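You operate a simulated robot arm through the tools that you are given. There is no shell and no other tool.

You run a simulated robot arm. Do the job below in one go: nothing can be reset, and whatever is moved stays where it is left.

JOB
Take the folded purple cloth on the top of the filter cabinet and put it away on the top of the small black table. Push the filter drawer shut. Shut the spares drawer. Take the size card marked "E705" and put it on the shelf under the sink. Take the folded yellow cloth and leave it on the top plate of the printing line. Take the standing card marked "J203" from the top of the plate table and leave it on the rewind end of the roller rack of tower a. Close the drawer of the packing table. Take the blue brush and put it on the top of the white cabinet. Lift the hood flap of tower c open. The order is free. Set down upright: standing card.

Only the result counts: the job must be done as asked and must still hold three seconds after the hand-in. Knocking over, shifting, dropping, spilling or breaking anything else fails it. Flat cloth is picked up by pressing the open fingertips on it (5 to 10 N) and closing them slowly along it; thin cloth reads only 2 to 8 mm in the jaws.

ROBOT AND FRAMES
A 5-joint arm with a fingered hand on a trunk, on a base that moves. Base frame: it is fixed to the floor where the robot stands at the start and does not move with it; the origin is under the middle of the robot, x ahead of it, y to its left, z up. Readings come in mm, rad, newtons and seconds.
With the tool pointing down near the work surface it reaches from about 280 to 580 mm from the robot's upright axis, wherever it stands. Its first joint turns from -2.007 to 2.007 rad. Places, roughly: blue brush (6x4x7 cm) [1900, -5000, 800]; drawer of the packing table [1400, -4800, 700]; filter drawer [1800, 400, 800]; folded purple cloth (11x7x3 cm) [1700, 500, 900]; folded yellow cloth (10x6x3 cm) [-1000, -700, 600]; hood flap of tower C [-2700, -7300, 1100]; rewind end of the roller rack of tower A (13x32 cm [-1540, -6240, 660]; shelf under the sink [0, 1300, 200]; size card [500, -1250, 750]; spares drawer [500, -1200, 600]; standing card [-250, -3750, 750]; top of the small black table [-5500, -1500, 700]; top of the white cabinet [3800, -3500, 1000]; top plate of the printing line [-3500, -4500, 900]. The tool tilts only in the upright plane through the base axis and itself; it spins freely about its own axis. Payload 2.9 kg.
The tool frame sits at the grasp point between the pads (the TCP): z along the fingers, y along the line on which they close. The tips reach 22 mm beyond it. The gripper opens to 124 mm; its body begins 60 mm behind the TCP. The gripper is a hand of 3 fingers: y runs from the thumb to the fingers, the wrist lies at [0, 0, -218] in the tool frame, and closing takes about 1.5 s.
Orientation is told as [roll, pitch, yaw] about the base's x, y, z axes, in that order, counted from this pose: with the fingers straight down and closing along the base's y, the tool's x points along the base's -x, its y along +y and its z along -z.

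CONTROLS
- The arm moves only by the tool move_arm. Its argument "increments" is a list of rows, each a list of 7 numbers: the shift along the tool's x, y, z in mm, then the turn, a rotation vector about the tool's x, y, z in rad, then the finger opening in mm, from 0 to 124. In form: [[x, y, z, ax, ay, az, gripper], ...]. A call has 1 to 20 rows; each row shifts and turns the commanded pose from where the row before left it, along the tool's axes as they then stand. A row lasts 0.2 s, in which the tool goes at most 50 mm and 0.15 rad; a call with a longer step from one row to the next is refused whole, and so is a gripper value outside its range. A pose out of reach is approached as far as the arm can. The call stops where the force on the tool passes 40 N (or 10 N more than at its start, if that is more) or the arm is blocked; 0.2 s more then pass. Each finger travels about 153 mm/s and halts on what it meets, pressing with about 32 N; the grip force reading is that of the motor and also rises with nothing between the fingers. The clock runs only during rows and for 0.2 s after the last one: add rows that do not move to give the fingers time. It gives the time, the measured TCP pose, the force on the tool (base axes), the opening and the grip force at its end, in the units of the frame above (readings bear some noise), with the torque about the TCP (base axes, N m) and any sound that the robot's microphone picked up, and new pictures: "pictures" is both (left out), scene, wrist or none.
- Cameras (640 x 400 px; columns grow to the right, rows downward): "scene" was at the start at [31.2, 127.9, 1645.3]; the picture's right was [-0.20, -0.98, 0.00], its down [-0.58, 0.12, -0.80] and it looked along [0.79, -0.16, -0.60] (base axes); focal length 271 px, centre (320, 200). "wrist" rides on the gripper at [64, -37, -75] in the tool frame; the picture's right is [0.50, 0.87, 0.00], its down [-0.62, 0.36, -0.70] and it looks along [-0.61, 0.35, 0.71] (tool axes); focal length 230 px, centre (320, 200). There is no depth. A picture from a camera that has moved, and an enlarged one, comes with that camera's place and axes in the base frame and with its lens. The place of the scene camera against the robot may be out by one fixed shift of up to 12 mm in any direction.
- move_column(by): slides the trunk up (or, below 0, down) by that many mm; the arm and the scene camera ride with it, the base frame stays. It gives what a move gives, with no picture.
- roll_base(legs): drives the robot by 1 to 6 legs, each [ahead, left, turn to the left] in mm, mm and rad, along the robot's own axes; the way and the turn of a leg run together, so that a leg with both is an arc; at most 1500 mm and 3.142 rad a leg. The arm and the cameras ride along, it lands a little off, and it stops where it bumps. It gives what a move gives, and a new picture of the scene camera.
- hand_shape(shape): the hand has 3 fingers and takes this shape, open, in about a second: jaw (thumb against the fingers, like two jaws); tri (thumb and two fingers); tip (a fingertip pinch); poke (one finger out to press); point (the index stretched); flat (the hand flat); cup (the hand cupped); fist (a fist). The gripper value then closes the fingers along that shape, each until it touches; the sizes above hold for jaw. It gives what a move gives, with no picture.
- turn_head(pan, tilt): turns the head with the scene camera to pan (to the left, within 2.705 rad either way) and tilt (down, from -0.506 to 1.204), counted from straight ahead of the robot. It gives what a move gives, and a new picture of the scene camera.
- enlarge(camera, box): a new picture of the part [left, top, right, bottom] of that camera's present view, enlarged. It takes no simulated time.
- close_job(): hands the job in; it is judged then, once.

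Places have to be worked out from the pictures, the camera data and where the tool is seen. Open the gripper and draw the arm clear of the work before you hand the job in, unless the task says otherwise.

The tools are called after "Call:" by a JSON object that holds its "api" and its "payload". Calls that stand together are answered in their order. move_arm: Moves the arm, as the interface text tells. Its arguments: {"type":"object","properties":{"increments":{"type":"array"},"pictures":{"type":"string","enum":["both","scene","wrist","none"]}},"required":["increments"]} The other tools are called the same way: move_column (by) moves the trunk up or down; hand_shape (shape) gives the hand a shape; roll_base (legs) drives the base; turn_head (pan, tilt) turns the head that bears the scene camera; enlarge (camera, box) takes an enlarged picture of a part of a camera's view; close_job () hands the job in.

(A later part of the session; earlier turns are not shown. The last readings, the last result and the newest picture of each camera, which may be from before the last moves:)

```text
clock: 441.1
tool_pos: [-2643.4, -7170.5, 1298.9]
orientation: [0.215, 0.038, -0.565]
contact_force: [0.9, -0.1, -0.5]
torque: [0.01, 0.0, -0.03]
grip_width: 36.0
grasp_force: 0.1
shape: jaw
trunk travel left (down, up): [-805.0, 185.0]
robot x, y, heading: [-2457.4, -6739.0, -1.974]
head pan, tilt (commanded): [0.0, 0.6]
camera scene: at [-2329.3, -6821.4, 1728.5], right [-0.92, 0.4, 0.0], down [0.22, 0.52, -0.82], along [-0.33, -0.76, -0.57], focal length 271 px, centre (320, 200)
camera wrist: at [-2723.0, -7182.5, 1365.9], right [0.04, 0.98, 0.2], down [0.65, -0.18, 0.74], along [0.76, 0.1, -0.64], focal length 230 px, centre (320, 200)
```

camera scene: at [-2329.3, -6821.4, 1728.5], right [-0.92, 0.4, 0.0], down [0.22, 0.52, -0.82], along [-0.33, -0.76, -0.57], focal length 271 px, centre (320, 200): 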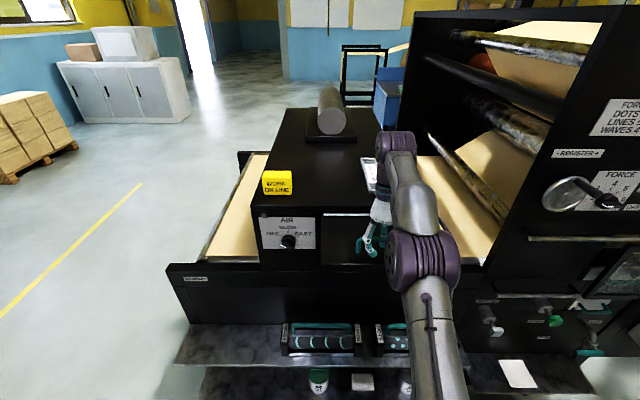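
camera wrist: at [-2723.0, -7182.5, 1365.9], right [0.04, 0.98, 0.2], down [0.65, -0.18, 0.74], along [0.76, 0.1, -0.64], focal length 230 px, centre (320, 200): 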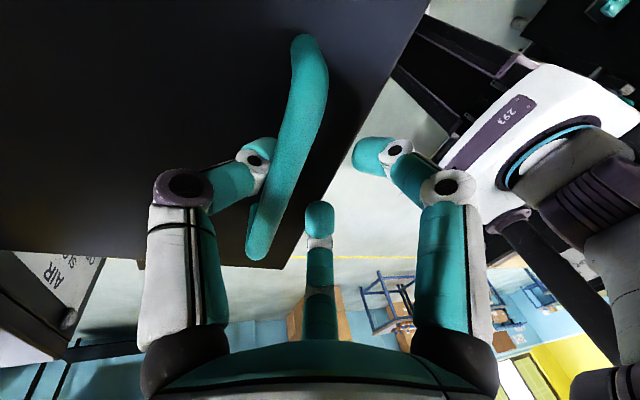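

The force vanished and the flap seems to hold. I wait a moment and check that it doesn't move.

Call:
{"api": "move_arm", "payload": {"increments": [[0, 0, 0, 0, 0, 0, 70], [0, 0, 0, 0, 0, 0, 84], [0, 0, 0, 0, 0, 0, 84], [0, 0, 0, 0, 0, 0, 84], [0, 0, 0, 0, 0, 0, 84], [0, 0, 0, 0, 0, 0, 84]], "pictures": "wrist"}}

```text
clock: 442.5
tool_pos: [-2642.9, -7170.2, 1299.5]
orientation: [0.212, 0.034, -0.568]
contact_force: [0.4, 0.6, 0.3]
torque: [0.02, -0.02, 0.0]
grip_width: 83.8
grasp_force: 0.2
shape: jaw
trunk travel left (down, up): [-805.0, 185.0]
robot x, y, heading: [-2456.2, -6738.9, -1.979]
head pan, tilt (commanded): [0.0, 0.6]
camera wrist: at [-2722.5, -7182.1, 1366.1], right [0.04, 0.98, 0.2], down [0.65, -0.18, 0.74], along [0.76, 0.1, -0.64], focal length 230 px, centre (320, 200)
```

wrist: 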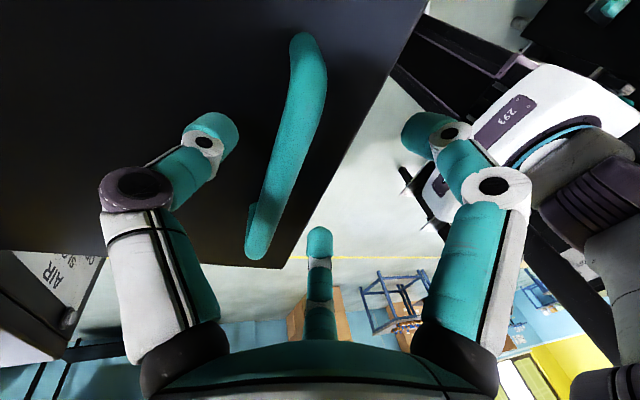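

The flap holds by itself at about 95°. To open it more surely, I raise the trunk off the handle for more reach and re-hook the bar with the hand vertical.

Call:
{"api": "move_column", "payload": {"by": 150}}

Call:
{"api": "move_arm", "payload": {"increments": [[0, 0, 0, 0.1035, -0.0168, 0, 84], [-1.9, -11.8, 0, 0.1035, -0.0168, 0, 84], [-1.9, -11.8, 0, 0, 0, 0, 84], [0, 0, 30, 0, 0, 0, 84], [0, 0, 30, 0, 0, 0, 84], [0, 0, 30, 0, 0, 0, 84], [0, 0, 0, 0, 0, 0, 84]], "pictures": "both"}}

```text
clock: 444.2
tool_pos: [-2642.1, -7171.3, 1449.4]
orientation: [0.211, 0.034, -0.566]
contact_force: [0.5, 0.3, -0.4]
torque: [-0.04, -0.02, 0.02]
grip_width: 83.7
grasp_force: 0.0
shape: jaw
trunk travel left (down, up): [-955.0, 35.0]
robot x, y, heading: [-2456.9, -6737.7, -1.976]
head pan, tilt (commanded): [0.0, 0.6]
```

```text
clock: 445.8
tool_pos: [-2651.4, -7191.8, 1357.8]
orientation: [0.005, 0.001, -0.569]
contact_force: [0.2, 0.1, -0.8]
torque: [-0.03, -0.03, 0.01]
grip_width: 83.5
grasp_force: 0.0
shape: jaw
trunk travel left (down, up): [-955.0, 35.0]
robot x, y, heading: [-2458.5, -6739.5, -1.981]
head pan, tilt (commanded): [0.0, 0.6]
camera scene: at [-2328.4, -6819.8, 1878.5], right [-0.92, 0.4, 0.0], down [0.22, 0.52, -0.83], along [-0.33, -0.76, -0.56], focal length 271 px, centre (320, 200)
camera wrist: at [-2725.7, -7189.9, 1431.8], right [0.05, 1.0, 0.01], down [0.71, -0.04, 0.7], along [0.7, -0.03, -0.71], focal length 230 px, centre (320, 200)
```

scene: 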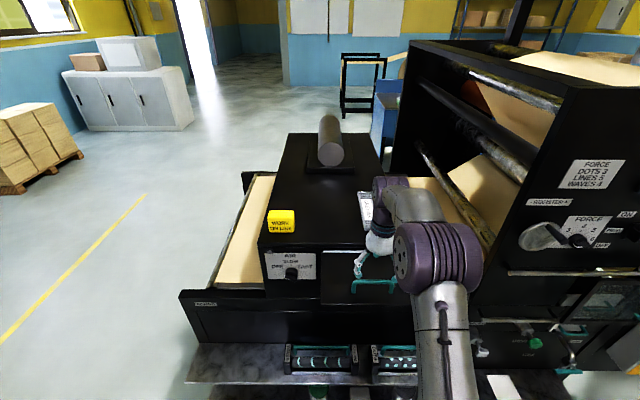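
wrist: 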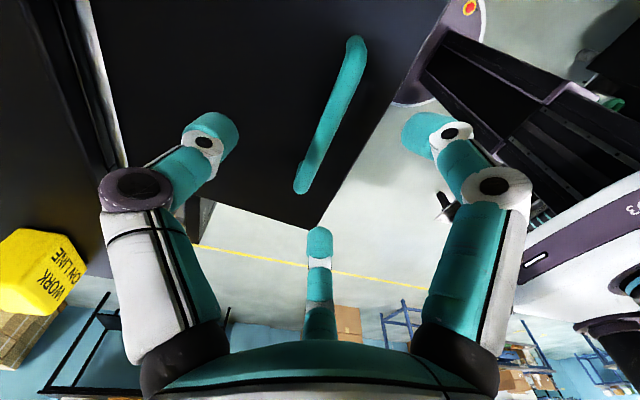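

The bar is centred below, 62 mm down. I lower, and close the fingers under it again.

Call:
{"api": "move_arm", "payload": {"increments": [[0, 1, 25, 0, 0, 0, 84], [0, 1, 25, 0, 0, 0, 84], [0, 0, 15, 0, 0, 0, 84], [0, 0, 0, 0, 0, 0, 84], [0, 0, 0, 0, 0, 0, 60], [0, 0, 0, 0, 0, 0, 40], [0, 0, 0, 0, 0, 0, 24], [0, 0, 0, 0, 0, 0, 12], [0, 0, 0, 0, 0, 0, 4], [0, 0, 0, 0, 0, 0, 0], [0, 0, 0, 0, 0, 0, 0]], "pictures": "wrist"}}

```text
clock: 448.2
tool_pos: [-2647.7, -7187.6, 1293.1]
orientation: [0.005, 0.001, -0.571]
contact_force: [8.1, 3.7, -3.6]
torque: [-0.04, 0.05, 0.23]
grip_width: 0.0
grasp_force: 32.0
shape: jaw
trunk travel left (down, up): [-955.0, 35.0]
robot x, y, heading: [-2457.5, -6740.8, -1.978]
head pan, tilt (commanded): [0.0, 0.6]
camera wrist: at [-2722.0, -7186.8, 1367.5], right [0.05, 1.0, 0.01], down [0.71, -0.04, 0.7], along [0.7, -0.03, -0.71], focal length 230 px, centre (320, 200)
```

wrist: 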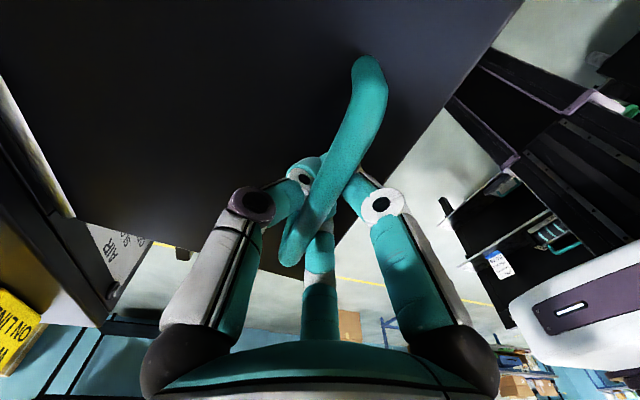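

Hooked again. I lift along the arc toward about 115°, watching the force for an end stop.

Call:
{"api": "move_arm", "payload": {"increments": [[-0.6, -3.5, -11, 0, 0, 0, 0], [-0.7, -4.5, -11, 0, 0, 0, 0], [-0.9, -5.4, -11, 0, 0, 0, 0], [-1, -6.3, -11, 0, 0, 0, 0], [-1.2, -7.3, -10, 0, 0, 0, 0]], "pictures": "both"}}

```text
clock: 448.9
tool_pos: [-2649.7, -7192.7, 1309.5]
orientation: [0.028, 0.004, -0.567]
contact_force: [7.8, 6.5, -18.1]
torque: [0.09, 0.21, 0.37]
grip_width: 0.0
grasp_force: 31.7
shape: jaw
trunk travel left (down, up): [-955.0, 35.0]
robot x, y, heading: [-2455.7, -6736.3, -1.979]
head pan, tilt (commanded): [0.0, 0.6]
stopped in row 3: the force on the tool passed its limit at 52 N (the readings are from after the stop); the commanded pose is now the measured one
camera scene: at [-2326.6, -6820.6, 1878.3], right [-0.92, 0.4, 0.0], down [0.22, 0.52, -0.83], along [-0.33, -0.76, -0.56], focal length 271 px, centre (320, 200)
camera wrist: at [-2724.8, -7192.6, 1382.9], right [0.04, 1.0, 0.03], down [0.7, -0.05, 0.71], along [0.71, -0.01, -0.71], focal length 230 px, centre (320, 200)
```

scene: 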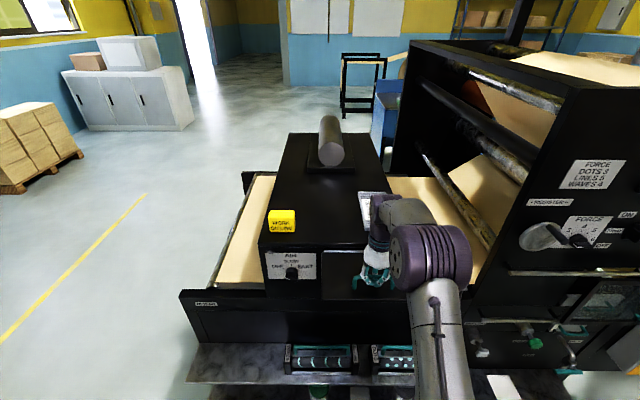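
wrist: 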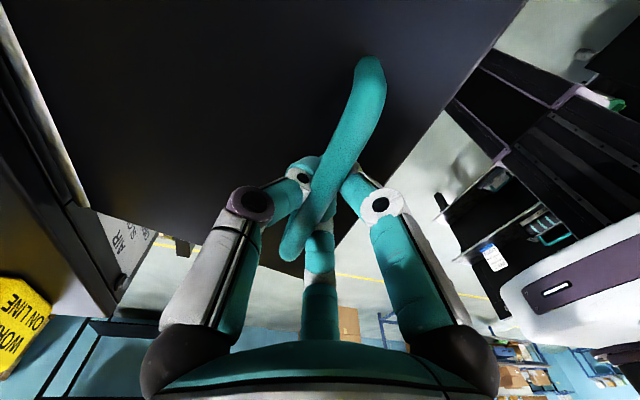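

The force shot up to 52 N: the flap is at its end stop, fully open. I relax a few millimetres, open the fingers and lift the hand clear.

Call:
{"api": "move_arm", "payload": {"increments": [[0, 0, 6, 0, 0, 0, 0], [0, 0, 0, 0, 0, 0, 0], [0, 0, 0, 0, 0, 0, 20], [0, 0, 0, 0, 0, 0, 45], [0, 0, 0, 0, 0, 0, 70], [0, 0, 0, 0, 0, 0, 86], [0, 0, 0, 0, 0, 0, 86], [0, 0, -30, 0, 0, 0, 86], [0, 0, -40, 0, 0, 0, 86], [0, 0, -40, 0, 0, 0, 86], [0, 0, 0, 0, 0, 0, 86]], "pictures": "both"}}

```text
clock: 451.3
tool_pos: [-2652.6, -7197.3, 1414.9]
orientation: [0.021, 0.004, -0.568]
contact_force: [0.4, 0.0, 0.1]
torque: [0.04, 0.03, -0.01]
grip_width: 85.7
grasp_force: 0.1
shape: jaw
trunk travel left (down, up): [-955.0, 35.0]
robot x, y, heading: [-2458.5, -6733.2, -1.981]
head pan, tilt (commanded): [0.0, 0.6]
camera scene: at [-2328.6, -6820.5, 1878.5], right [-0.92, 0.4, 0.0], down [0.22, 0.52, -0.83], along [-0.33, -0.76, -0.56], focal length 271 px, centre (320, 200)
camera wrist: at [-2726.8, -7195.2, 1488.7], right [0.04, 1.0, 0.02], down [0.71, -0.05, 0.71], along [0.71, -0.02, -0.71], focal length 230 px, centre (320, 200)
```

scene: 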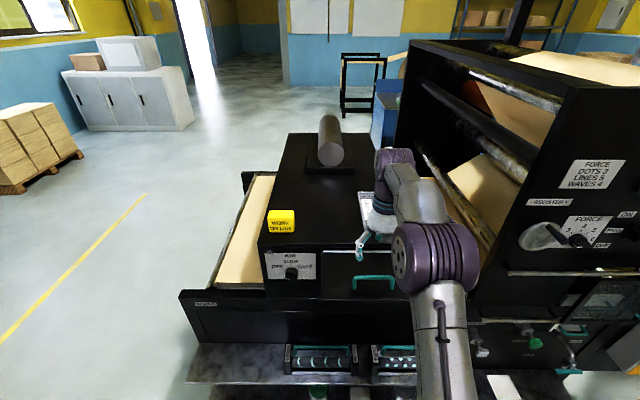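
wrist: 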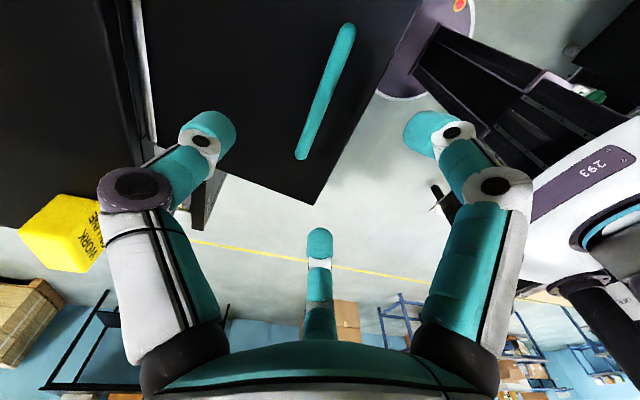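

The flap stays open at its stop. I back away, fold the arm, lower the trunk, and drive to the packing table.

Call:
{"api": "roll_base", "payload": {"legs": [[-250, 0, 0]]}}

Call:
{"api": "enlarge", "payload": {"camera": "scene", "box": [230, 100, 480, 330]}}

Call:
{"api": "move_arm", "payload": {"increments": [[7, 43, 0, 0, 0, 0, 86], [7, 43, 0, 0, 0, 0, 86], [7, 43, 0, 0, 0, 0, 86]], "pictures": "none"}}

Call:
{"api": "move_column", "payload": {"by": -270}}

Call:
{"api": "roll_base", "payload": {"legs": [[0, 0, 1.57], [1460, 0, 0], [350, 1400, 0], [350, 1400, 0], [0, 200, 0]]}}

```text
clock: 453.1
tool_pos: [-2553.8, -6968.5, 1414.0]
orientation: [0.022, 0.002, -0.569]
contact_force: [-0.2, 0.5, -1.6]
torque: [-0.04, -0.02, -0.01]
grip_width: 85.8
grasp_force: 0.0
shape: jaw
trunk travel left (down, up): [-955.0, 35.0]
robot x, y, heading: [-2358.4, -6505.5, -1.982]
head pan, tilt (commanded): [0.0, 0.6]
camera scene: at [-2230.5, -6593.6, 1878.5], right [-0.92, 0.4, 0.0], down [0.22, 0.52, -0.82], along [-0.33, -0.76, -0.57], focal length 271 px, centre (320, 200)
```

scene: 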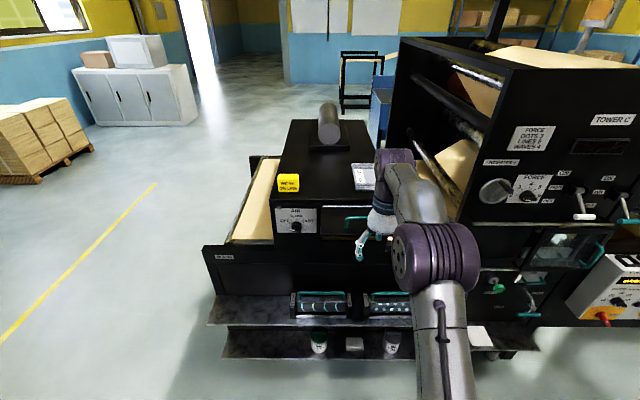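

```text
1.74 times, centred on (355, 215) of scene
camera zoom: at [-2230.5, -6593.6, 1878.5], right [-0.92, 0.4, 0.0], down [0.22, 0.52, -0.82], along [-0.33, -0.76, -0.57], focal length 471 px, centre (259, 174)
```

zoom: 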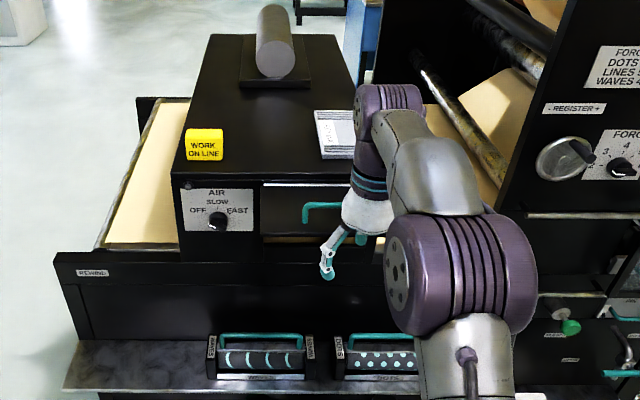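

```text
clock: 453.9
tool_pos: [-2500.6, -6844.8, 1418.2]
orientation: [0.019, 0.002, -0.569]
contact_force: [0.4, 1.2, -0.4]
torque: [0.01, 0.01, 0.03]
grip_width: 85.8
grasp_force: 0.1
shape: jaw
trunk travel left (down, up): [-955.0, 35.0]
robot x, y, heading: [-2360.1, -6509.4, -1.978]
head pan, tilt (commanded): [0.0, 0.6]
```

```text
clock: 456.6
tool_pos: [-2501.2, -6847.9, 1147.6]
orientation: [0.023, 0.005, -0.568]
contact_force: [-0.1, -0.6, 0.7]
torque: [-0.02, 0.0, 0.02]
grip_width: 85.7
grasp_force: 0.1
shape: jaw
trunk travel left (down, up): [-685.0, 305.0]
robot x, y, heading: [-2355.9, -6511.4, -1.982]
head pan, tilt (commanded): [0.0, 0.6]
```

```text
clock: 482.4
tool_pos: [1114.9, -4717.7, 1148.3]
orientation: [0.023, 0.006, 1.022]
contact_force: [0.6, 0.5, 0.2]
torque: [0.0, 0.06, -0.05]
grip_width: 85.7
grasp_force: 0.0
shape: jaw
trunk travel left (down, up): [-685.0, 305.0]
robot x, y, heading: [771.7, -4581.5, -0.388]
head pan, tilt (commanded): [0.0, 0.6]
camera scene: at [860.4, -4455.3, 1608.4], right [-0.38, -0.92, 0.0], down [-0.52, 0.21, -0.83], along [0.76, -0.31, -0.56], focal length 271 px, centre (320, 200)
```

scene: 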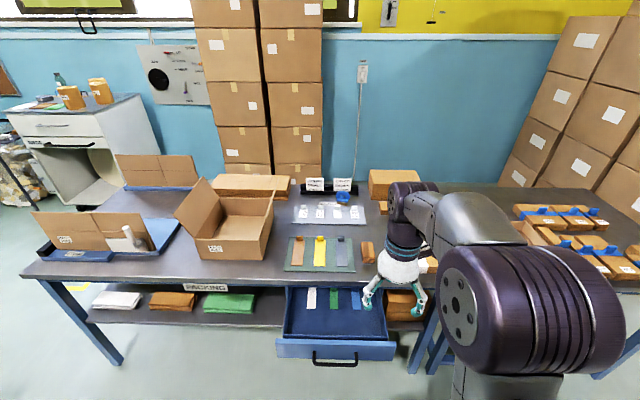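

"TOWER C" was visible on that machine, good. Now I'm at the packing table with its drawer open; I enlarge to find the blue brush.

Call:
{"api": "enlarge", "payload": {"camera": "scene", "box": [260, 160, 440, 280]}}

Call:
{"api": "enlarge", "payload": {"camera": "scene", "box": [240, 260, 460, 390]}}

```text
3.33 times, centred on (350, 220) of scene
camera zoom: at [860.4, -4455.3, 1608.4], right [-0.38, -0.92, 0.0], down [-0.52, 0.21, -0.83], along [0.76, -0.31, -0.56], focal length 903 px, centre (220, 133)
```

zoom: 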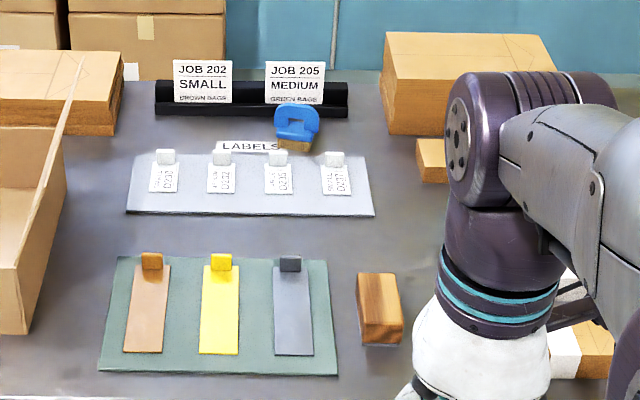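

```text
2.91 times, centred on (350, 325) of scene
camera zoom: at [860.4, -4455.3, 1608.4], right [-0.38, -0.92, 0.0], down [-0.52, 0.21, -0.83], along [0.76, -0.31, -0.56], focal length 788 px, centre (233, -164)
```

zoom: 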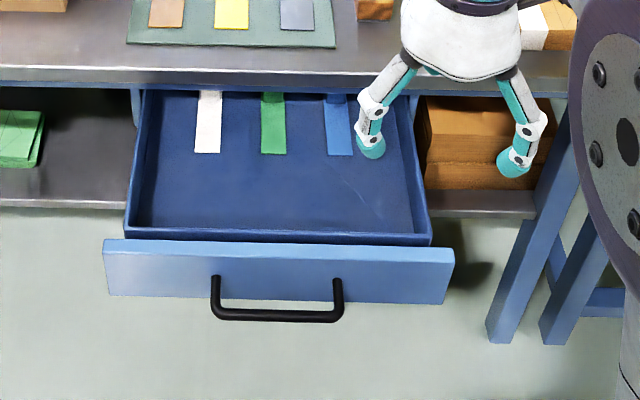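

The brush stands behind the label mat. First the drawer: its panel is at a≈3047, z≈594–720, centre b≈-3780. I line up with it, tilt the hand horizontal with closed fingers, and lower the trunk.

Call:
{"api": "roll_base", "payload": {"legs": [[-108, 111, -0.023]]}}

Call:
{"api": "move_arm", "payload": {"increments": [[-5.3, -30.6, -2.2, 0.1407, -0.0243, 0, 0], [-5.3, -30.6, -2.2, 0.1407, -0.0243, 0, 0], [-5.3, -30.6, -2.2, 0.1407, -0.0243, 0, 0], [-5.3, -30.6, -2.2, 0.1407, -0.0243, 0, 0], [-5.3, -30.6, -2.2, 0.1407, -0.0243, 0, 0], [-5.3, -30.6, -2.2, 0.1407, -0.0243, 0, 0], [-5.3, -30.6, -2.2, 0.1407, -0.0243, 0, 0], [-5.3, -30.6, -2.2, 0.1407, -0.0243, 0, 0], [-5.3, -30.6, -2.2, 0.1407, -0.0243, 0, 0], [-5.3, -30.6, -2.2, 0.1407, -0.0243, 0, 0], [-5.3, -30.6, -2.2, 0.1407, -0.0243, 0, 0], [0, 0, -35, 0, 0, 0, 0], [0, 0, -34, 0, 0, 0, 0]], "pictures": "none"}}

Call:
{"api": "move_column", "payload": {"by": -400}}

Call:
{"api": "move_column", "payload": {"by": -140}}

Call:
{"api": "move_arm", "payload": {"increments": [[0, 0, 0, 0, 0, 0, 0]], "pictures": "both"}}

```text
clock: 483.8
tool_pos: [1053.7, -4580.6, 1147.5]
orientation: [0.021, 0.004, 0.999]
contact_force: [0.1, -0.2, 0.7]
torque: [0.0, 0.01, 0.0]
grip_width: 85.4
grasp_force: 0.1
shape: jaw
trunk travel left (down, up): [-685.0, 305.0]
robot x, y, heading: [713.2, -4435.5, -0.41]
head pan, tilt (commanded): [0.0, 0.6]
camera scene: at [805.5, -4313.3, 1608.5], right [-0.4, -0.92, 0.0], down [-0.52, 0.23, -0.83], along [0.76, -0.33, -0.56], focal length 271 px, centre (320, 200)
```

scene: 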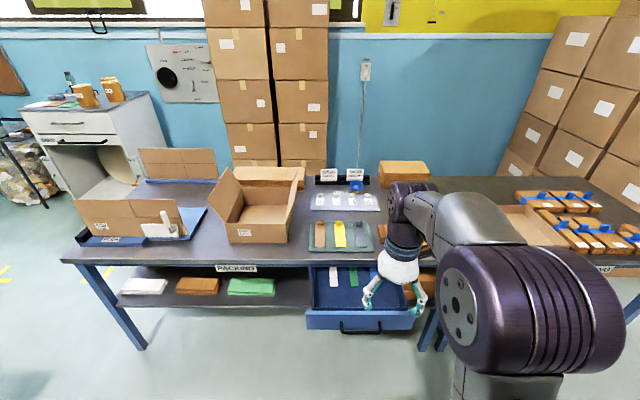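

```text
clock: 486.6
tool_pos: [1195.2, -4641.5, 1364.2]
orientation: [-1.551, -0.17, 1.164]
contact_force: [-0.9, -0.3, 0.4]
torque: [-0.02, 0.01, -0.01]
grip_width: 0.0
grasp_force: 31.7
shape: jaw
trunk travel left (down, up): [-685.0, 305.0]
robot x, y, heading: [715.1, -4437.5, -0.412]
head pan, tilt (commanded): [0.0, 0.6]
```

```text
clock: 490.4
tool_pos: [1196.1, -4642.0, 964.0]
orientation: [-1.549, -0.171, 1.162]
contact_force: [0.0, 0.4, 0.2]
torque: [0.0, 0.01, 0.01]
grip_width: 0.1
grasp_force: 32.0
shape: jaw
trunk travel left (down, up): [-285.0, 705.0]
robot x, y, heading: [717.3, -4434.6, -0.416]
head pan, tilt (commanded): [0.0, 0.6]
```

```text
clock: 492.1
tool_pos: [1196.1, -4641.5, 822.8]
orientation: [-1.547, -0.172, 1.163]
contact_force: [0.3, -0.9, -0.1]
torque: [0.01, 0.0, 0.03]
grip_width: 0.1
grasp_force: 32.1
shape: jaw
trunk travel left (down, up): [-145.0, 845.0]
robot x, y, heading: [719.8, -4438.2, -0.41]
head pan, tilt (commanded): [0.0, 0.6]
```

```text
clock: 492.5
tool_pos: [1196.8, -4642.3, 824.2]
orientation: [-1.547, -0.172, 1.164]
contact_force: [-0.5, 0.0, -0.2]
torque: [0.01, 0.0, -0.03]
grip_width: 0.0
grasp_force: 32.3
shape: jaw
trunk travel left (down, up): [-145.0, 845.0]
robot x, y, heading: [713.4, -4430.8, -0.411]
head pan, tilt (commanded): [0.0, 0.6]
camera scene: at [805.8, -4314.2, 1068.6], right [-0.4, -0.92, 0.0], down [-0.52, 0.23, -0.83], along [0.76, -0.33, -0.56], focal length 271 px, centre (320, 200)
camera wrist: at [1100.2, -4677.0, 849.9], right [-0.16, -0.31, -0.94], down [-0.39, 0.89, -0.23], along [0.91, 0.33, -0.26], focal length 230 px, centre (320, 200)
```

scene: 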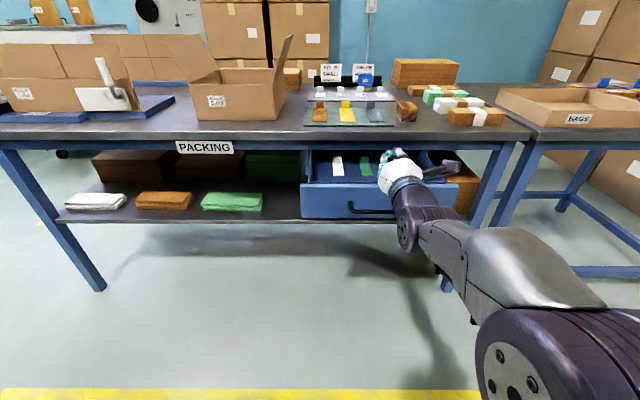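
wrist: 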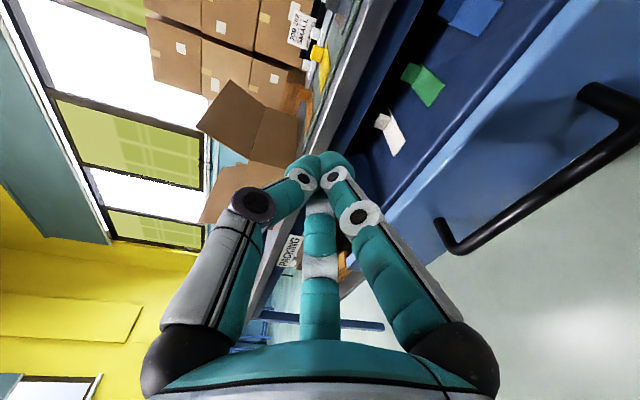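

The hand is in front of the open drawer (panel top ≈711, at a≈3052). I lower it to z≈690, just above the handle, and push the drawer in.

Call:
{"api": "move_arm", "payload": {"increments": [[5.7, 33, 0, 0, 0, 0, 0], [5.7, 33, 0, 0, 0, 0, 0], [5.7, 33, 0, 0, 0, 0, 0], [5.7, 33, 0, 0, 0, 0, 0], [0, 0, 30, 0, 0, 0, 0], [0, 0, 30, 0, 0, 0, 0], [0, 0, 12, 0, 0, 0, 0], [0, 0, 12, 0, 0, 0, 0], [0, 0, 12, 0, 0, 0, 0], [0, 0, 12, 0, 0, 0, 0], [0, 0, 12, 0, 0, 0, 0], [0, 0, 12, 0, 0, 0, 0], [0, 0, 12, 0, 0, 0, 0], [0, 0, 12, 0, 0, 0, 0], [0, 0, 12, 0, 0, 0, 0]], "pictures": "scene"}}

```text
clock: 495.7
tool_pos: [1346.4, -4707.7, 688.2]
orientation: [-1.551, -0.17, 1.163]
contact_force: [-0.4, -2.0, 10.8]
torque: [-0.11, 0.2, 0.06]
grip_width: 0.0
grasp_force: 31.7
shape: jaw
trunk travel left (down, up): [-145.0, 845.0]
robot x, y, heading: [714.7, -4438.1, -0.414]
head pan, tilt (commanded): [0.0, 0.6]
camera scene: at [804.1, -4313.8, 1068.7], right [-0.4, -0.92, 0.0], down [-0.52, 0.23, -0.83], along [0.76, -0.33, -0.56], focal length 271 px, centre (320, 200)
```

scene: 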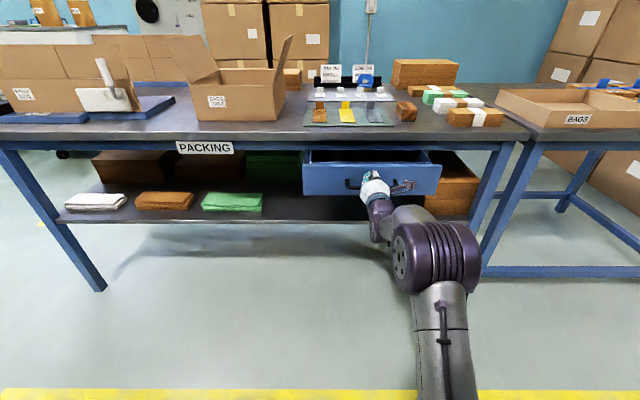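

The drawer is sliding in. I keep pushing until it reaches its stop.

Call:
{"api": "move_arm", "payload": {"increments": [[0, 0, 12, 0, 0, 0, 0], [0, 0, 12, 0, 0, 0, 0], [0, 0, 12, 0, 0, 0, 0], [0, 0, 10, 0, 0, 0, 0], [0, 0, 10, 0, 0, 0, 0], [0, 0, 8, 0, 0, 0, 0], [0, 0, 8, 0, 0, 0, 0], [0, 0, 8, 0, 0, 0, 0], [0, 0, 8, 0, 0, 0, 0]], "pictures": "scene"}}

```text
clock: 497.7
tool_pos: [1426.9, -4740.7, 687.4]
orientation: [-1.554, -0.171, 1.164]
contact_force: [-3.2, -6.0, 21.9]
torque: [-0.23, 0.41, 0.08]
grip_width: 0.1
grasp_force: 31.9
shape: jaw
trunk travel left (down, up): [-145.0, 845.0]
robot x, y, heading: [715.1, -4434.8, -0.406]
head pan, tilt (commanded): [0.0, 0.6]
camera scene: at [802.3, -4313.5, 1068.8], right [-0.4, -0.92, 0.0], down [-0.51, 0.23, -0.83], along [0.76, -0.33, -0.56], focal length 271 px, centre (320, 200)
```

scene: 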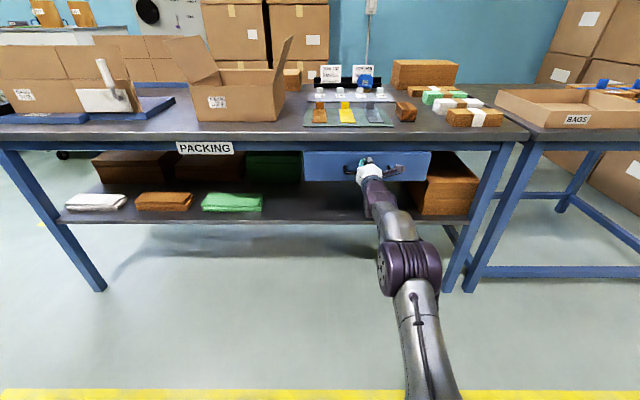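

Nearly in. I zoom to judge the remaining gap.

Call:
{"api": "enlarge", "payload": {"camera": "scene", "box": [270, 110, 470, 230]}}

```text
3.20 times, centred on (370, 170) of scene
camera zoom: at [802.3, -4313.5, 1068.8], right [-0.4, -0.92, 0.0], down [-0.51, 0.23, -0.83], along [0.76, -0.33, -0.56], focal length 867 px, centre (160, 296)
```

zoom: 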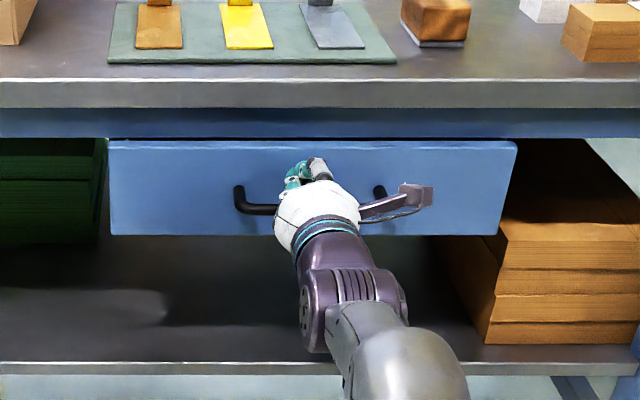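

It looks nearly flush. I retract a little, drive 90 mm closer and push again until I feel the stop.

Call:
{"api": "move_arm", "payload": {"increments": [[0, 0, -40, 0, 0, 0, 0], [0, 0, -40, 0, 0, 0, 0], [0, 0, -40, 0, 0, 0, 0]], "pictures": "none"}}

Call:
{"api": "roll_base", "payload": {"legs": [[90, 0, 0]]}}

Call:
{"api": "move_arm", "payload": {"increments": [[0, 0, 12, 0, 0, 0, 0], [0, 0, 10, 0, 0, 0, 0], [0, 0, 8, 0, 0, 0, 0], [0, 0, 8, 0, 0, 0, 0], [0, 0, 8, 0, 0, 0, 0], [0, 0, 8, 0, 0, 0, 0], [0, 0, 8, 0, 0, 0, 0], [0, 0, 8, 0, 0, 0, 0]], "pictures": "scene"}}

```text
clock: 498.5
tool_pos: [1316.7, -4692.1, 685.7]
orientation: [-1.546, -0.171, 1.163]
contact_force: [0.6, 0.1, -0.5]
torque: [0.02, -0.03, -0.02]
grip_width: 0.1
grasp_force: 31.9
shape: jaw
trunk travel left (down, up): [-145.0, 845.0]
robot x, y, heading: [715.4, -4438.2, -0.41]
head pan, tilt (commanded): [0.0, 0.6]
```

```text
clock: 499.6
tool_pos: [1401.8, -4730.3, 685.7]
orientation: [-1.548, -0.171, 1.161]
contact_force: [-0.4, 0.3, -0.8]
torque: [0.01, 0.05, -0.08]
grip_width: 0.2
grasp_force: 32.0
shape: jaw
trunk travel left (down, up): [-145.0, 845.0]
robot x, y, heading: [797.0, -4474.1, -0.415]
head pan, tilt (commanded): [0.0, 0.6]
camera scene: at [889.3, -4350.8, 1068.5], right [-0.4, -0.92, 0.0], down [-0.52, 0.23, -0.83], along [0.76, -0.33, -0.56], focal length 271 px, centre (320, 200)
```

scene: 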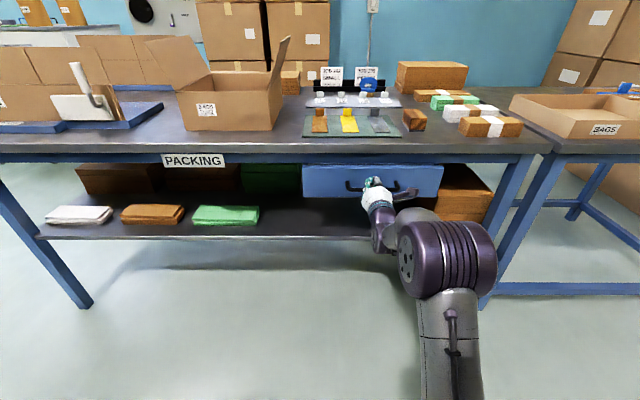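

```text
clock: 500.9
tool_pos: [1438.8, -4747.2, 687.3]
orientation: [-1.548, -0.172, 1.162]
contact_force: [-32.5, 13.6, 4.9]
torque: [-0.01, 0.09, -0.12]
grip_width: 0.0
grasp_force: 32.3
shape: jaw
trunk travel left (down, up): [-145.0, 845.0]
robot x, y, heading: [800.6, -4470.6, -0.414]
head pan, tilt (commanded): [0.0, 0.6]
stopped in row 6: the force on the tool passed its limit at 57 N (the readings are from after the stop); the commanded pose is now the measured one
camera scene: at [883.4, -4348.3, 1068.7], right [-0.4, -0.92, 0.0], down [-0.51, 0.23, -0.83], along [0.76, -0.33, -0.56], focal length 271 px, centre (320, 200)
```

scene: 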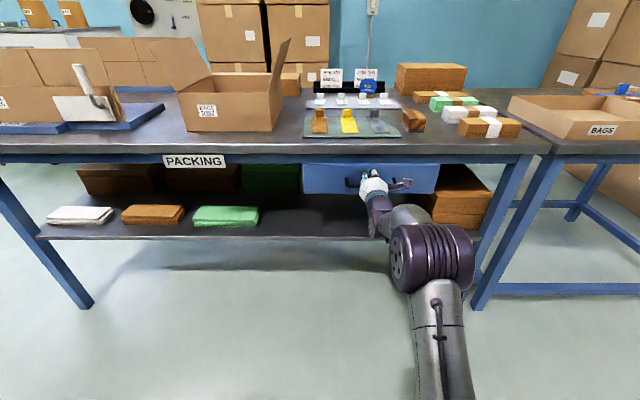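

The drawer hit its stop and is closed. Now for the brush: it's deep on the table (a≈3744), so I retract, raise the trunk high, point the hand down, and will bring the base partly under the table edge.

Call:
{"api": "move_arm", "payload": {"increments": [[0, 0, -40, 0, 0, 0, 0], [0, 0, -40, 0, 0, 0, 0], [0, 0, -40, 0, 0, 0, 0]], "pictures": "none"}}

Call:
{"api": "move_column", "payload": {"by": 400}}

Call:
{"api": "move_column", "payload": {"by": 260}}

Call:
{"api": "move_arm", "payload": {"increments": [[5.3, 30.6, -2.2, -0.1407, 0.0243, 0, 60], [5.3, 30.6, -2.2, -0.1407, 0.0243, 0, 100], [5.3, 30.6, -2.2, -0.1407, 0.0243, 0, 100], [5.3, 30.6, -2.2, -0.1407, 0.0243, 0, 100], [5.3, 30.6, -2.2, -0.1407, 0.0243, 0, 100], [5.3, 30.6, -2.2, -0.1407, 0.0243, 0, 100], [5.3, 30.6, -2.2, -0.1407, 0.0243, 0, 100], [5.3, 30.6, -2.2, -0.1407, 0.0243, 0, 100], [5.3, 30.6, -2.2, -0.1407, 0.0243, 0, 100], [5.3, 30.6, -2.2, -0.1407, 0.0243, 0, 100], [5.3, 30.6, -2.2, -0.1407, 0.0243, 0, 100]], "pictures": "scene"}}

```text
clock: 501.7
tool_pos: [1331.6, -4701.6, 686.3]
orientation: [-1.54, -0.172, 1.16]
contact_force: [0.3, 0.2, -1.1]
torque: [-0.02, 0.0, -0.01]
grip_width: 0.0
grasp_force: 32.2
shape: jaw
trunk travel left (down, up): [-145.0, 845.0]
robot x, y, heading: [798.9, -4472.1, -0.411]
head pan, tilt (commanded): [0.0, 0.6]
```

```text
clock: 505.5
tool_pos: [1331.8, -4702.6, 1085.1]
orientation: [-1.54, -0.169, 1.16]
contact_force: [0.3, 0.8, 1.4]
torque: [0.01, 0.0, -0.04]
grip_width: 0.0
grasp_force: 32.2
shape: jaw
trunk travel left (down, up): [-545.0, 445.0]
robot x, y, heading: [804.2, -4468.5, -0.415]
head pan, tilt (commanded): [0.0, 0.6]
```

```text
clock: 508.2
tool_pos: [1331.6, -4701.3, 1345.8]
orientation: [-1.539, -0.171, 1.161]
contact_force: [-0.5, -0.6, -0.4]
torque: [0.01, -0.01, 0.03]
grip_width: 0.0
grasp_force: 32.2
shape: jaw
trunk travel left (down, up): [-805.0, 185.0]
robot x, y, heading: [794.3, -4471.0, -0.414]
head pan, tilt (commanded): [0.0, 0.6]
```

```text
clock: 510.6
tool_pos: [1125.9, -4613.3, 1135.7]
orientation: [0.032, 0.007, 0.995]
contact_force: [1.0, 0.2, 0.1]
torque: [0.0, 0.01, 0.01]
grip_width: 99.8
grasp_force: 0.1
shape: jaw
trunk travel left (down, up): [-805.0, 185.0]
robot x, y, heading: [798.5, -4474.7, -0.412]
head pan, tilt (commanded): [0.0, 0.6]
camera scene: at [888.7, -4350.5, 1728.5], right [-0.4, -0.92, 0.0], down [-0.52, 0.23, -0.83], along [0.76, -0.33, -0.56], focal length 271 px, centre (320, 200)
```

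scene: 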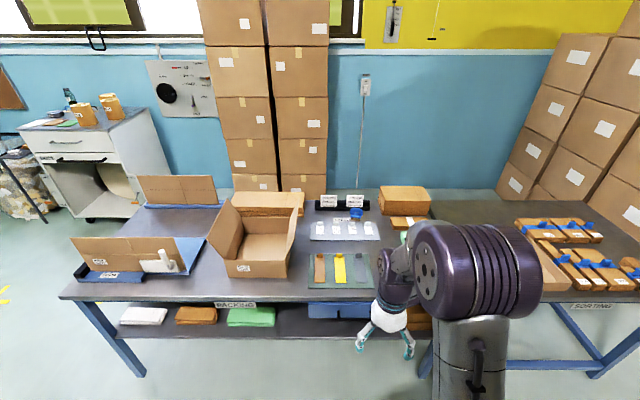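

I drive closer in steps, watching for a bump: first to just short of the table edge.

Call:
{"api": "roll_base", "payload": {"legs": [[400, -50, 0]]}}

Call:
{"api": "turn_head", "payload": {"pan": 0.0, "tilt": 1.1}}

```text
clock: 513.1
tool_pos: [1471.2, -4821.2, 1134.2]
orientation: [0.029, 0.006, 0.992]
contact_force: [0.1, 0.6, 0.6]
torque: [0.0, -0.04, 0.0]
grip_width: 99.8
grasp_force: 0.1
shape: jaw
trunk travel left (down, up): [-805.0, 185.0]
robot x, y, heading: [1145.8, -4680.0, -0.41]
head pan, tilt (commanded): [0.0, 0.6]
camera scene: at [1234.0, -4557.2, 1728.5], right [-0.4, -0.92, 0.0], down [-0.52, 0.23, -0.83], along [0.76, -0.33, -0.56], focal length 271 px, centre (320, 200)
```

scene: 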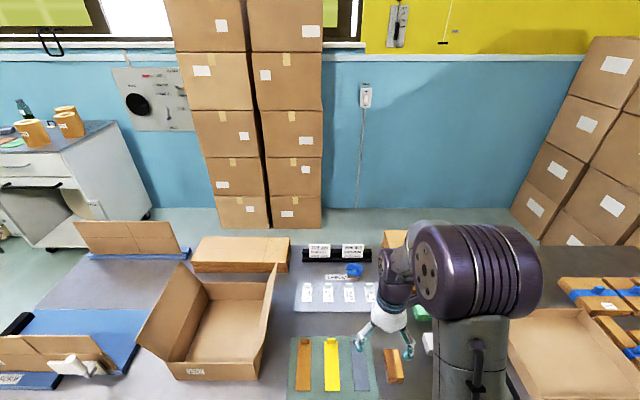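

```text
clock: 514.0
tool_pos: [1470.4, -4820.3, 1134.7]
orientation: [0.029, 0.005, 0.993]
contact_force: [-0.2, 0.3, 0.1]
torque: [0.02, -0.01, 0.02]
grip_width: 99.9
grasp_force: 0.2
shape: jaw
trunk travel left (down, up): [-805.0, 185.0]
robot x, y, heading: [1142.5, -4676.5, -0.414]
head pan, tilt (commanded): [0.0, 1.1]
camera scene: at [1210.8, -4546.9, 1690.0], right [-0.4, -0.92, 0.0], down [-0.82, 0.36, -0.45], along [0.42, -0.18, -0.89], focal length 271 px, centre (320, 200)
```

scene: 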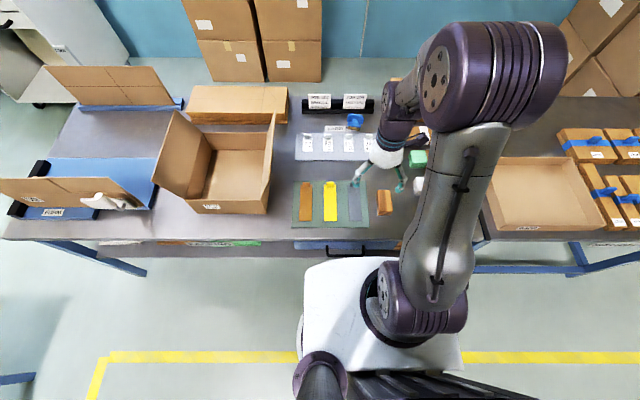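

Still clear. I inch forward another 100 mm to see whether the low base passes under the table edge.

Call:
{"api": "roll_base", "payload": {"legs": [[100, 0, 0]]}}

```text
clock: 515.1
tool_pos: [1562.6, -4861.2, 1135.4]
orientation: [0.031, 0.006, 0.992]
contact_force: [-0.1, 0.9, -0.3]
torque: [0.02, -0.01, 0.02]
grip_width: 99.6
grasp_force: 0.0
shape: jaw
trunk travel left (down, up): [-805.0, 185.0]
robot x, y, heading: [1238.6, -4713.8, -0.413]
head pan, tilt (commanded): [0.0, 1.1]
camera scene: at [1302.5, -4587.3, 1689.9], right [-0.4, -0.92, 0.0], down [-0.82, 0.36, -0.45], along [0.42, -0.18, -0.89], focal length 271 px, centre (320, 200)
```

scene: 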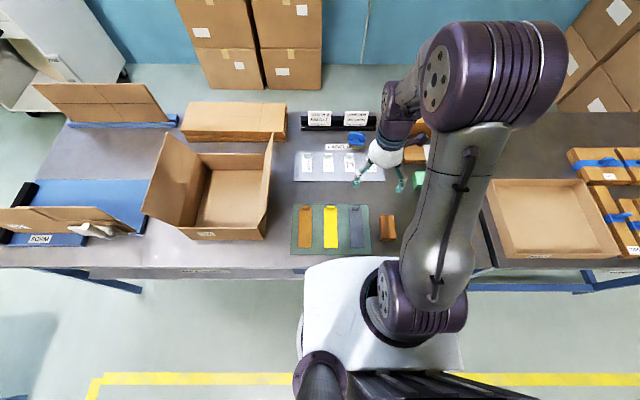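

No bump. I go on another 110 mm.

Call:
{"api": "roll_base", "payload": {"legs": [[110, 0, 0]]}}

Call:
{"api": "move_arm", "payload": {"increments": [[0, 0, 0, 0, 0, 0, 100]], "pictures": "wrist"}}

```text
clock: 516.4
tool_pos: [1663.5, -4905.4, 1134.8]
orientation: [0.029, 0.005, 0.993]
contact_force: [-0.7, 0.7, 0.1]
torque: [0.01, 0.0, 0.03]
grip_width: 99.9
grasp_force: 0.0
shape: jaw
trunk travel left (down, up): [-805.0, 185.0]
robot x, y, heading: [1336.3, -4767.5, -0.416]
head pan, tilt (commanded): [0.0, 1.1]
camera scene: at [1403.6, -4631.8, 1689.9], right [-0.4, -0.92, 0.0], down [-0.82, 0.36, -0.45], along [0.42, -0.18, -0.89], focal length 271 px, centre (320, 200)
```

scene: 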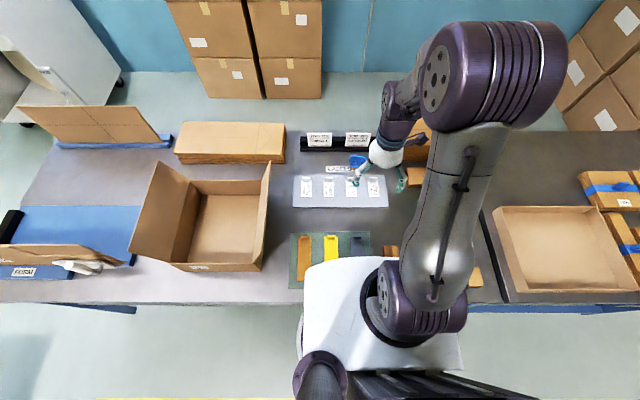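

```text
clock: 516.8
tool_pos: [1663.5, -4904.6, 1134.2]
orientation: [0.027, 0.005, 0.993]
contact_force: [0.0, 0.1, 0.7]
torque: [-0.01, 0.01, 0.0]
grip_width: 99.8
grasp_force: 0.1
shape: jaw
trunk travel left (down, up): [-805.0, 185.0]
robot x, y, heading: [1337.1, -4762.3, -0.409]
head pan, tilt (commanded): [0.0, 1.1]
camera wrist: at [1660.9, -4979.7, 1208.9], right [-1.0, 0.05, 0.03], down [0.06, 0.7, 0.71], along [0.02, 0.71, -0.71], focal length 230 px, centre (320, 200)
```

wrist: 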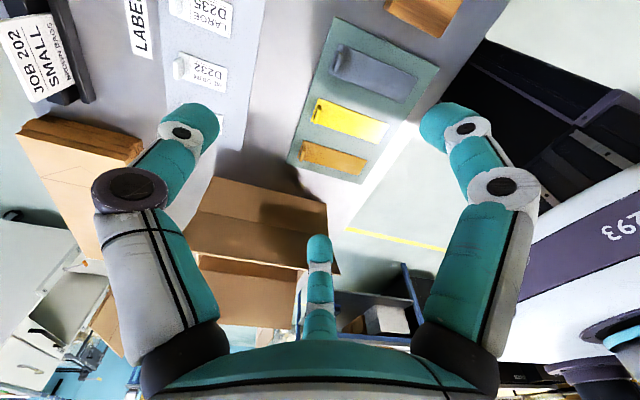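

The base is well under the edge with no contact. I zoom in on the brush from here.

Call:
{"api": "enlarge", "payload": {"camera": "scene", "box": [290, 120, 430, 220]}}

```text
4.00 times, centred on (360, 170) of scene
camera zoom: at [1402.3, -4631.2, 1689.9], right [-0.4, -0.92, 0.0], down [-0.82, 0.36, -0.45], along [0.42, -0.18, -0.89], focal length 1084 px, centre (160, 320)
```

zoom: 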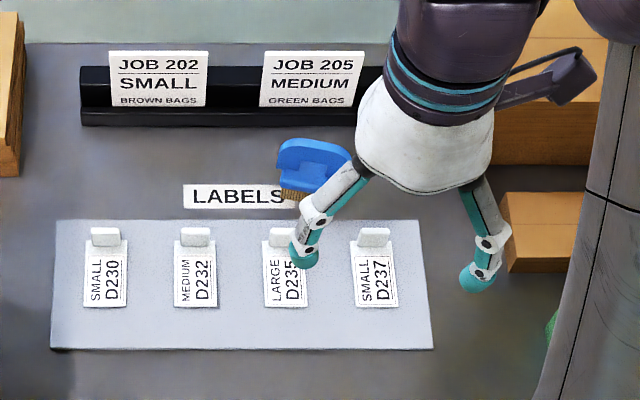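

The brush is at about (1901,-5012). I tilt the hand outward 0.5 rad and reach over it at z≈1000 for a close look with the wrist camera.

Call:
{"api": "move_arm", "payload": {"increments": [[-5.5, -32, -1, 0.1306, -0.0225, 0, 100], [-5.5, -31.8, 3.3, 0.1306, -0.0225, 0, 100], [-5.4, -31.1, 7.6, 0.1306, -0.0225, 0, 100], [-5.2, -29.9, 11.7, 0.1306, -0.0225, 0, 100], [-2.1, -12.3, 45, 0, 0, 0, 100], [-2.1, -12.3, 45, 0, 0, 0, 100], [-2.1, -12.3, 45, 0, 0, 0, 100], [-2.1, -12.3, 45, 0, 0, 0, 100], [0, 0, 0, 0, 0, 0, 100]], "pictures": "both"}}

```text
clock: 518.8
tool_pos: [1901.9, -5007.7, 1001.9]
orientation: [-0.497, -0.083, 1.014]
contact_force: [0.6, 0.0, -0.2]
torque: [0.02, 0.01, -0.01]
grip_width: 99.9
grasp_force: 0.1
shape: jaw
trunk travel left (down, up): [-805.0, 185.0]
robot x, y, heading: [1334.5, -4761.7, -0.416]
head pan, tilt (commanded): [0.0, 1.1]
camera scene: at [1402.4, -4631.2, 1689.9], right [-0.4, -0.92, 0.0], down [-0.82, 0.36, -0.45], along [0.42, -0.18, -0.89], focal length 271 px, centre (320, 200)
camera wrist: at [1861.3, -5066.6, 1079.5], right [-0.89, 0.01, -0.45], down [-0.24, 0.83, 0.5], along [0.38, 0.55, -0.74], focal length 230 px, centre (320, 200)
```

scene: 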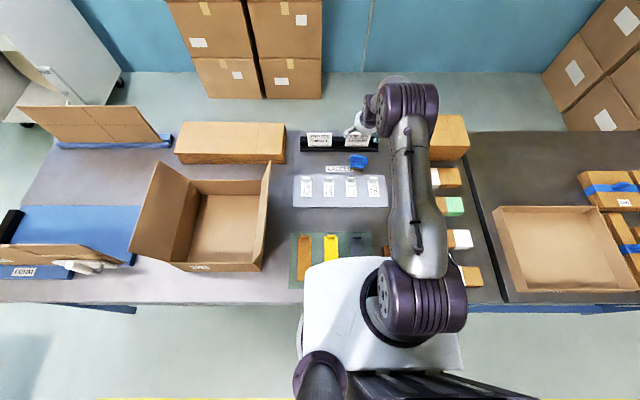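
wrist: 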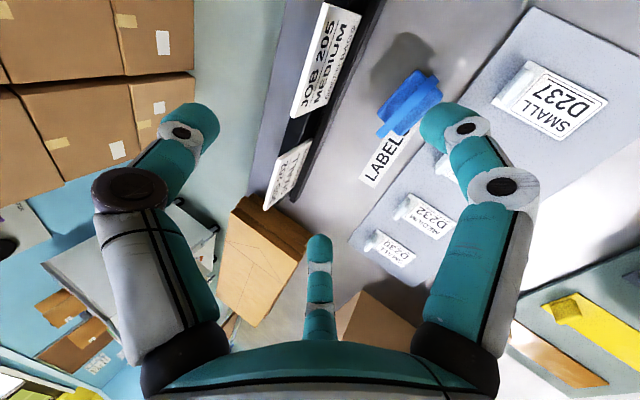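

Both cameras see the brush now. I enlarge both views to get its position and orientation.

Call:
{"api": "enlarge", "payload": {"camera": "scene", "box": [310, 130, 410, 200]}}

Call:
{"api": "enlarge", "payload": {"camera": "wrist", "box": [340, 40, 480, 160]}}

```text
5.71 times, centred on (360, 165) of scene
camera zoom: at [1402.4, -4631.2, 1689.9], right [-0.4, -0.92, 0.0], down [-0.82, 0.36, -0.45], along [0.42, -0.18, -0.89], focal length 1549 px, centre (91, 400)
```

zoom: 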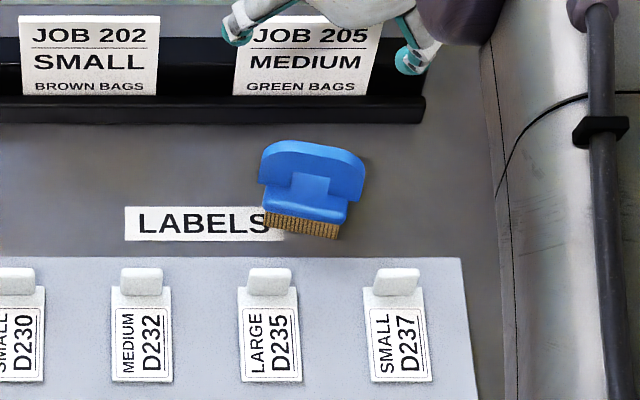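

```text
3.33 times, centred on (410, 100) of wrist
camera zoom: at [1861.3, -5066.6, 1079.5], right [-0.89, 0.01, -0.45], down [-0.24, 0.83, 0.5], along [0.38, 0.55, -0.74], focal length 767 px, centre (20, 533)
```

zoom: 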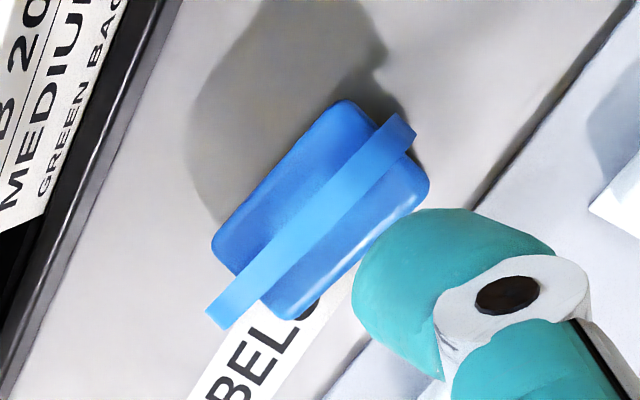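

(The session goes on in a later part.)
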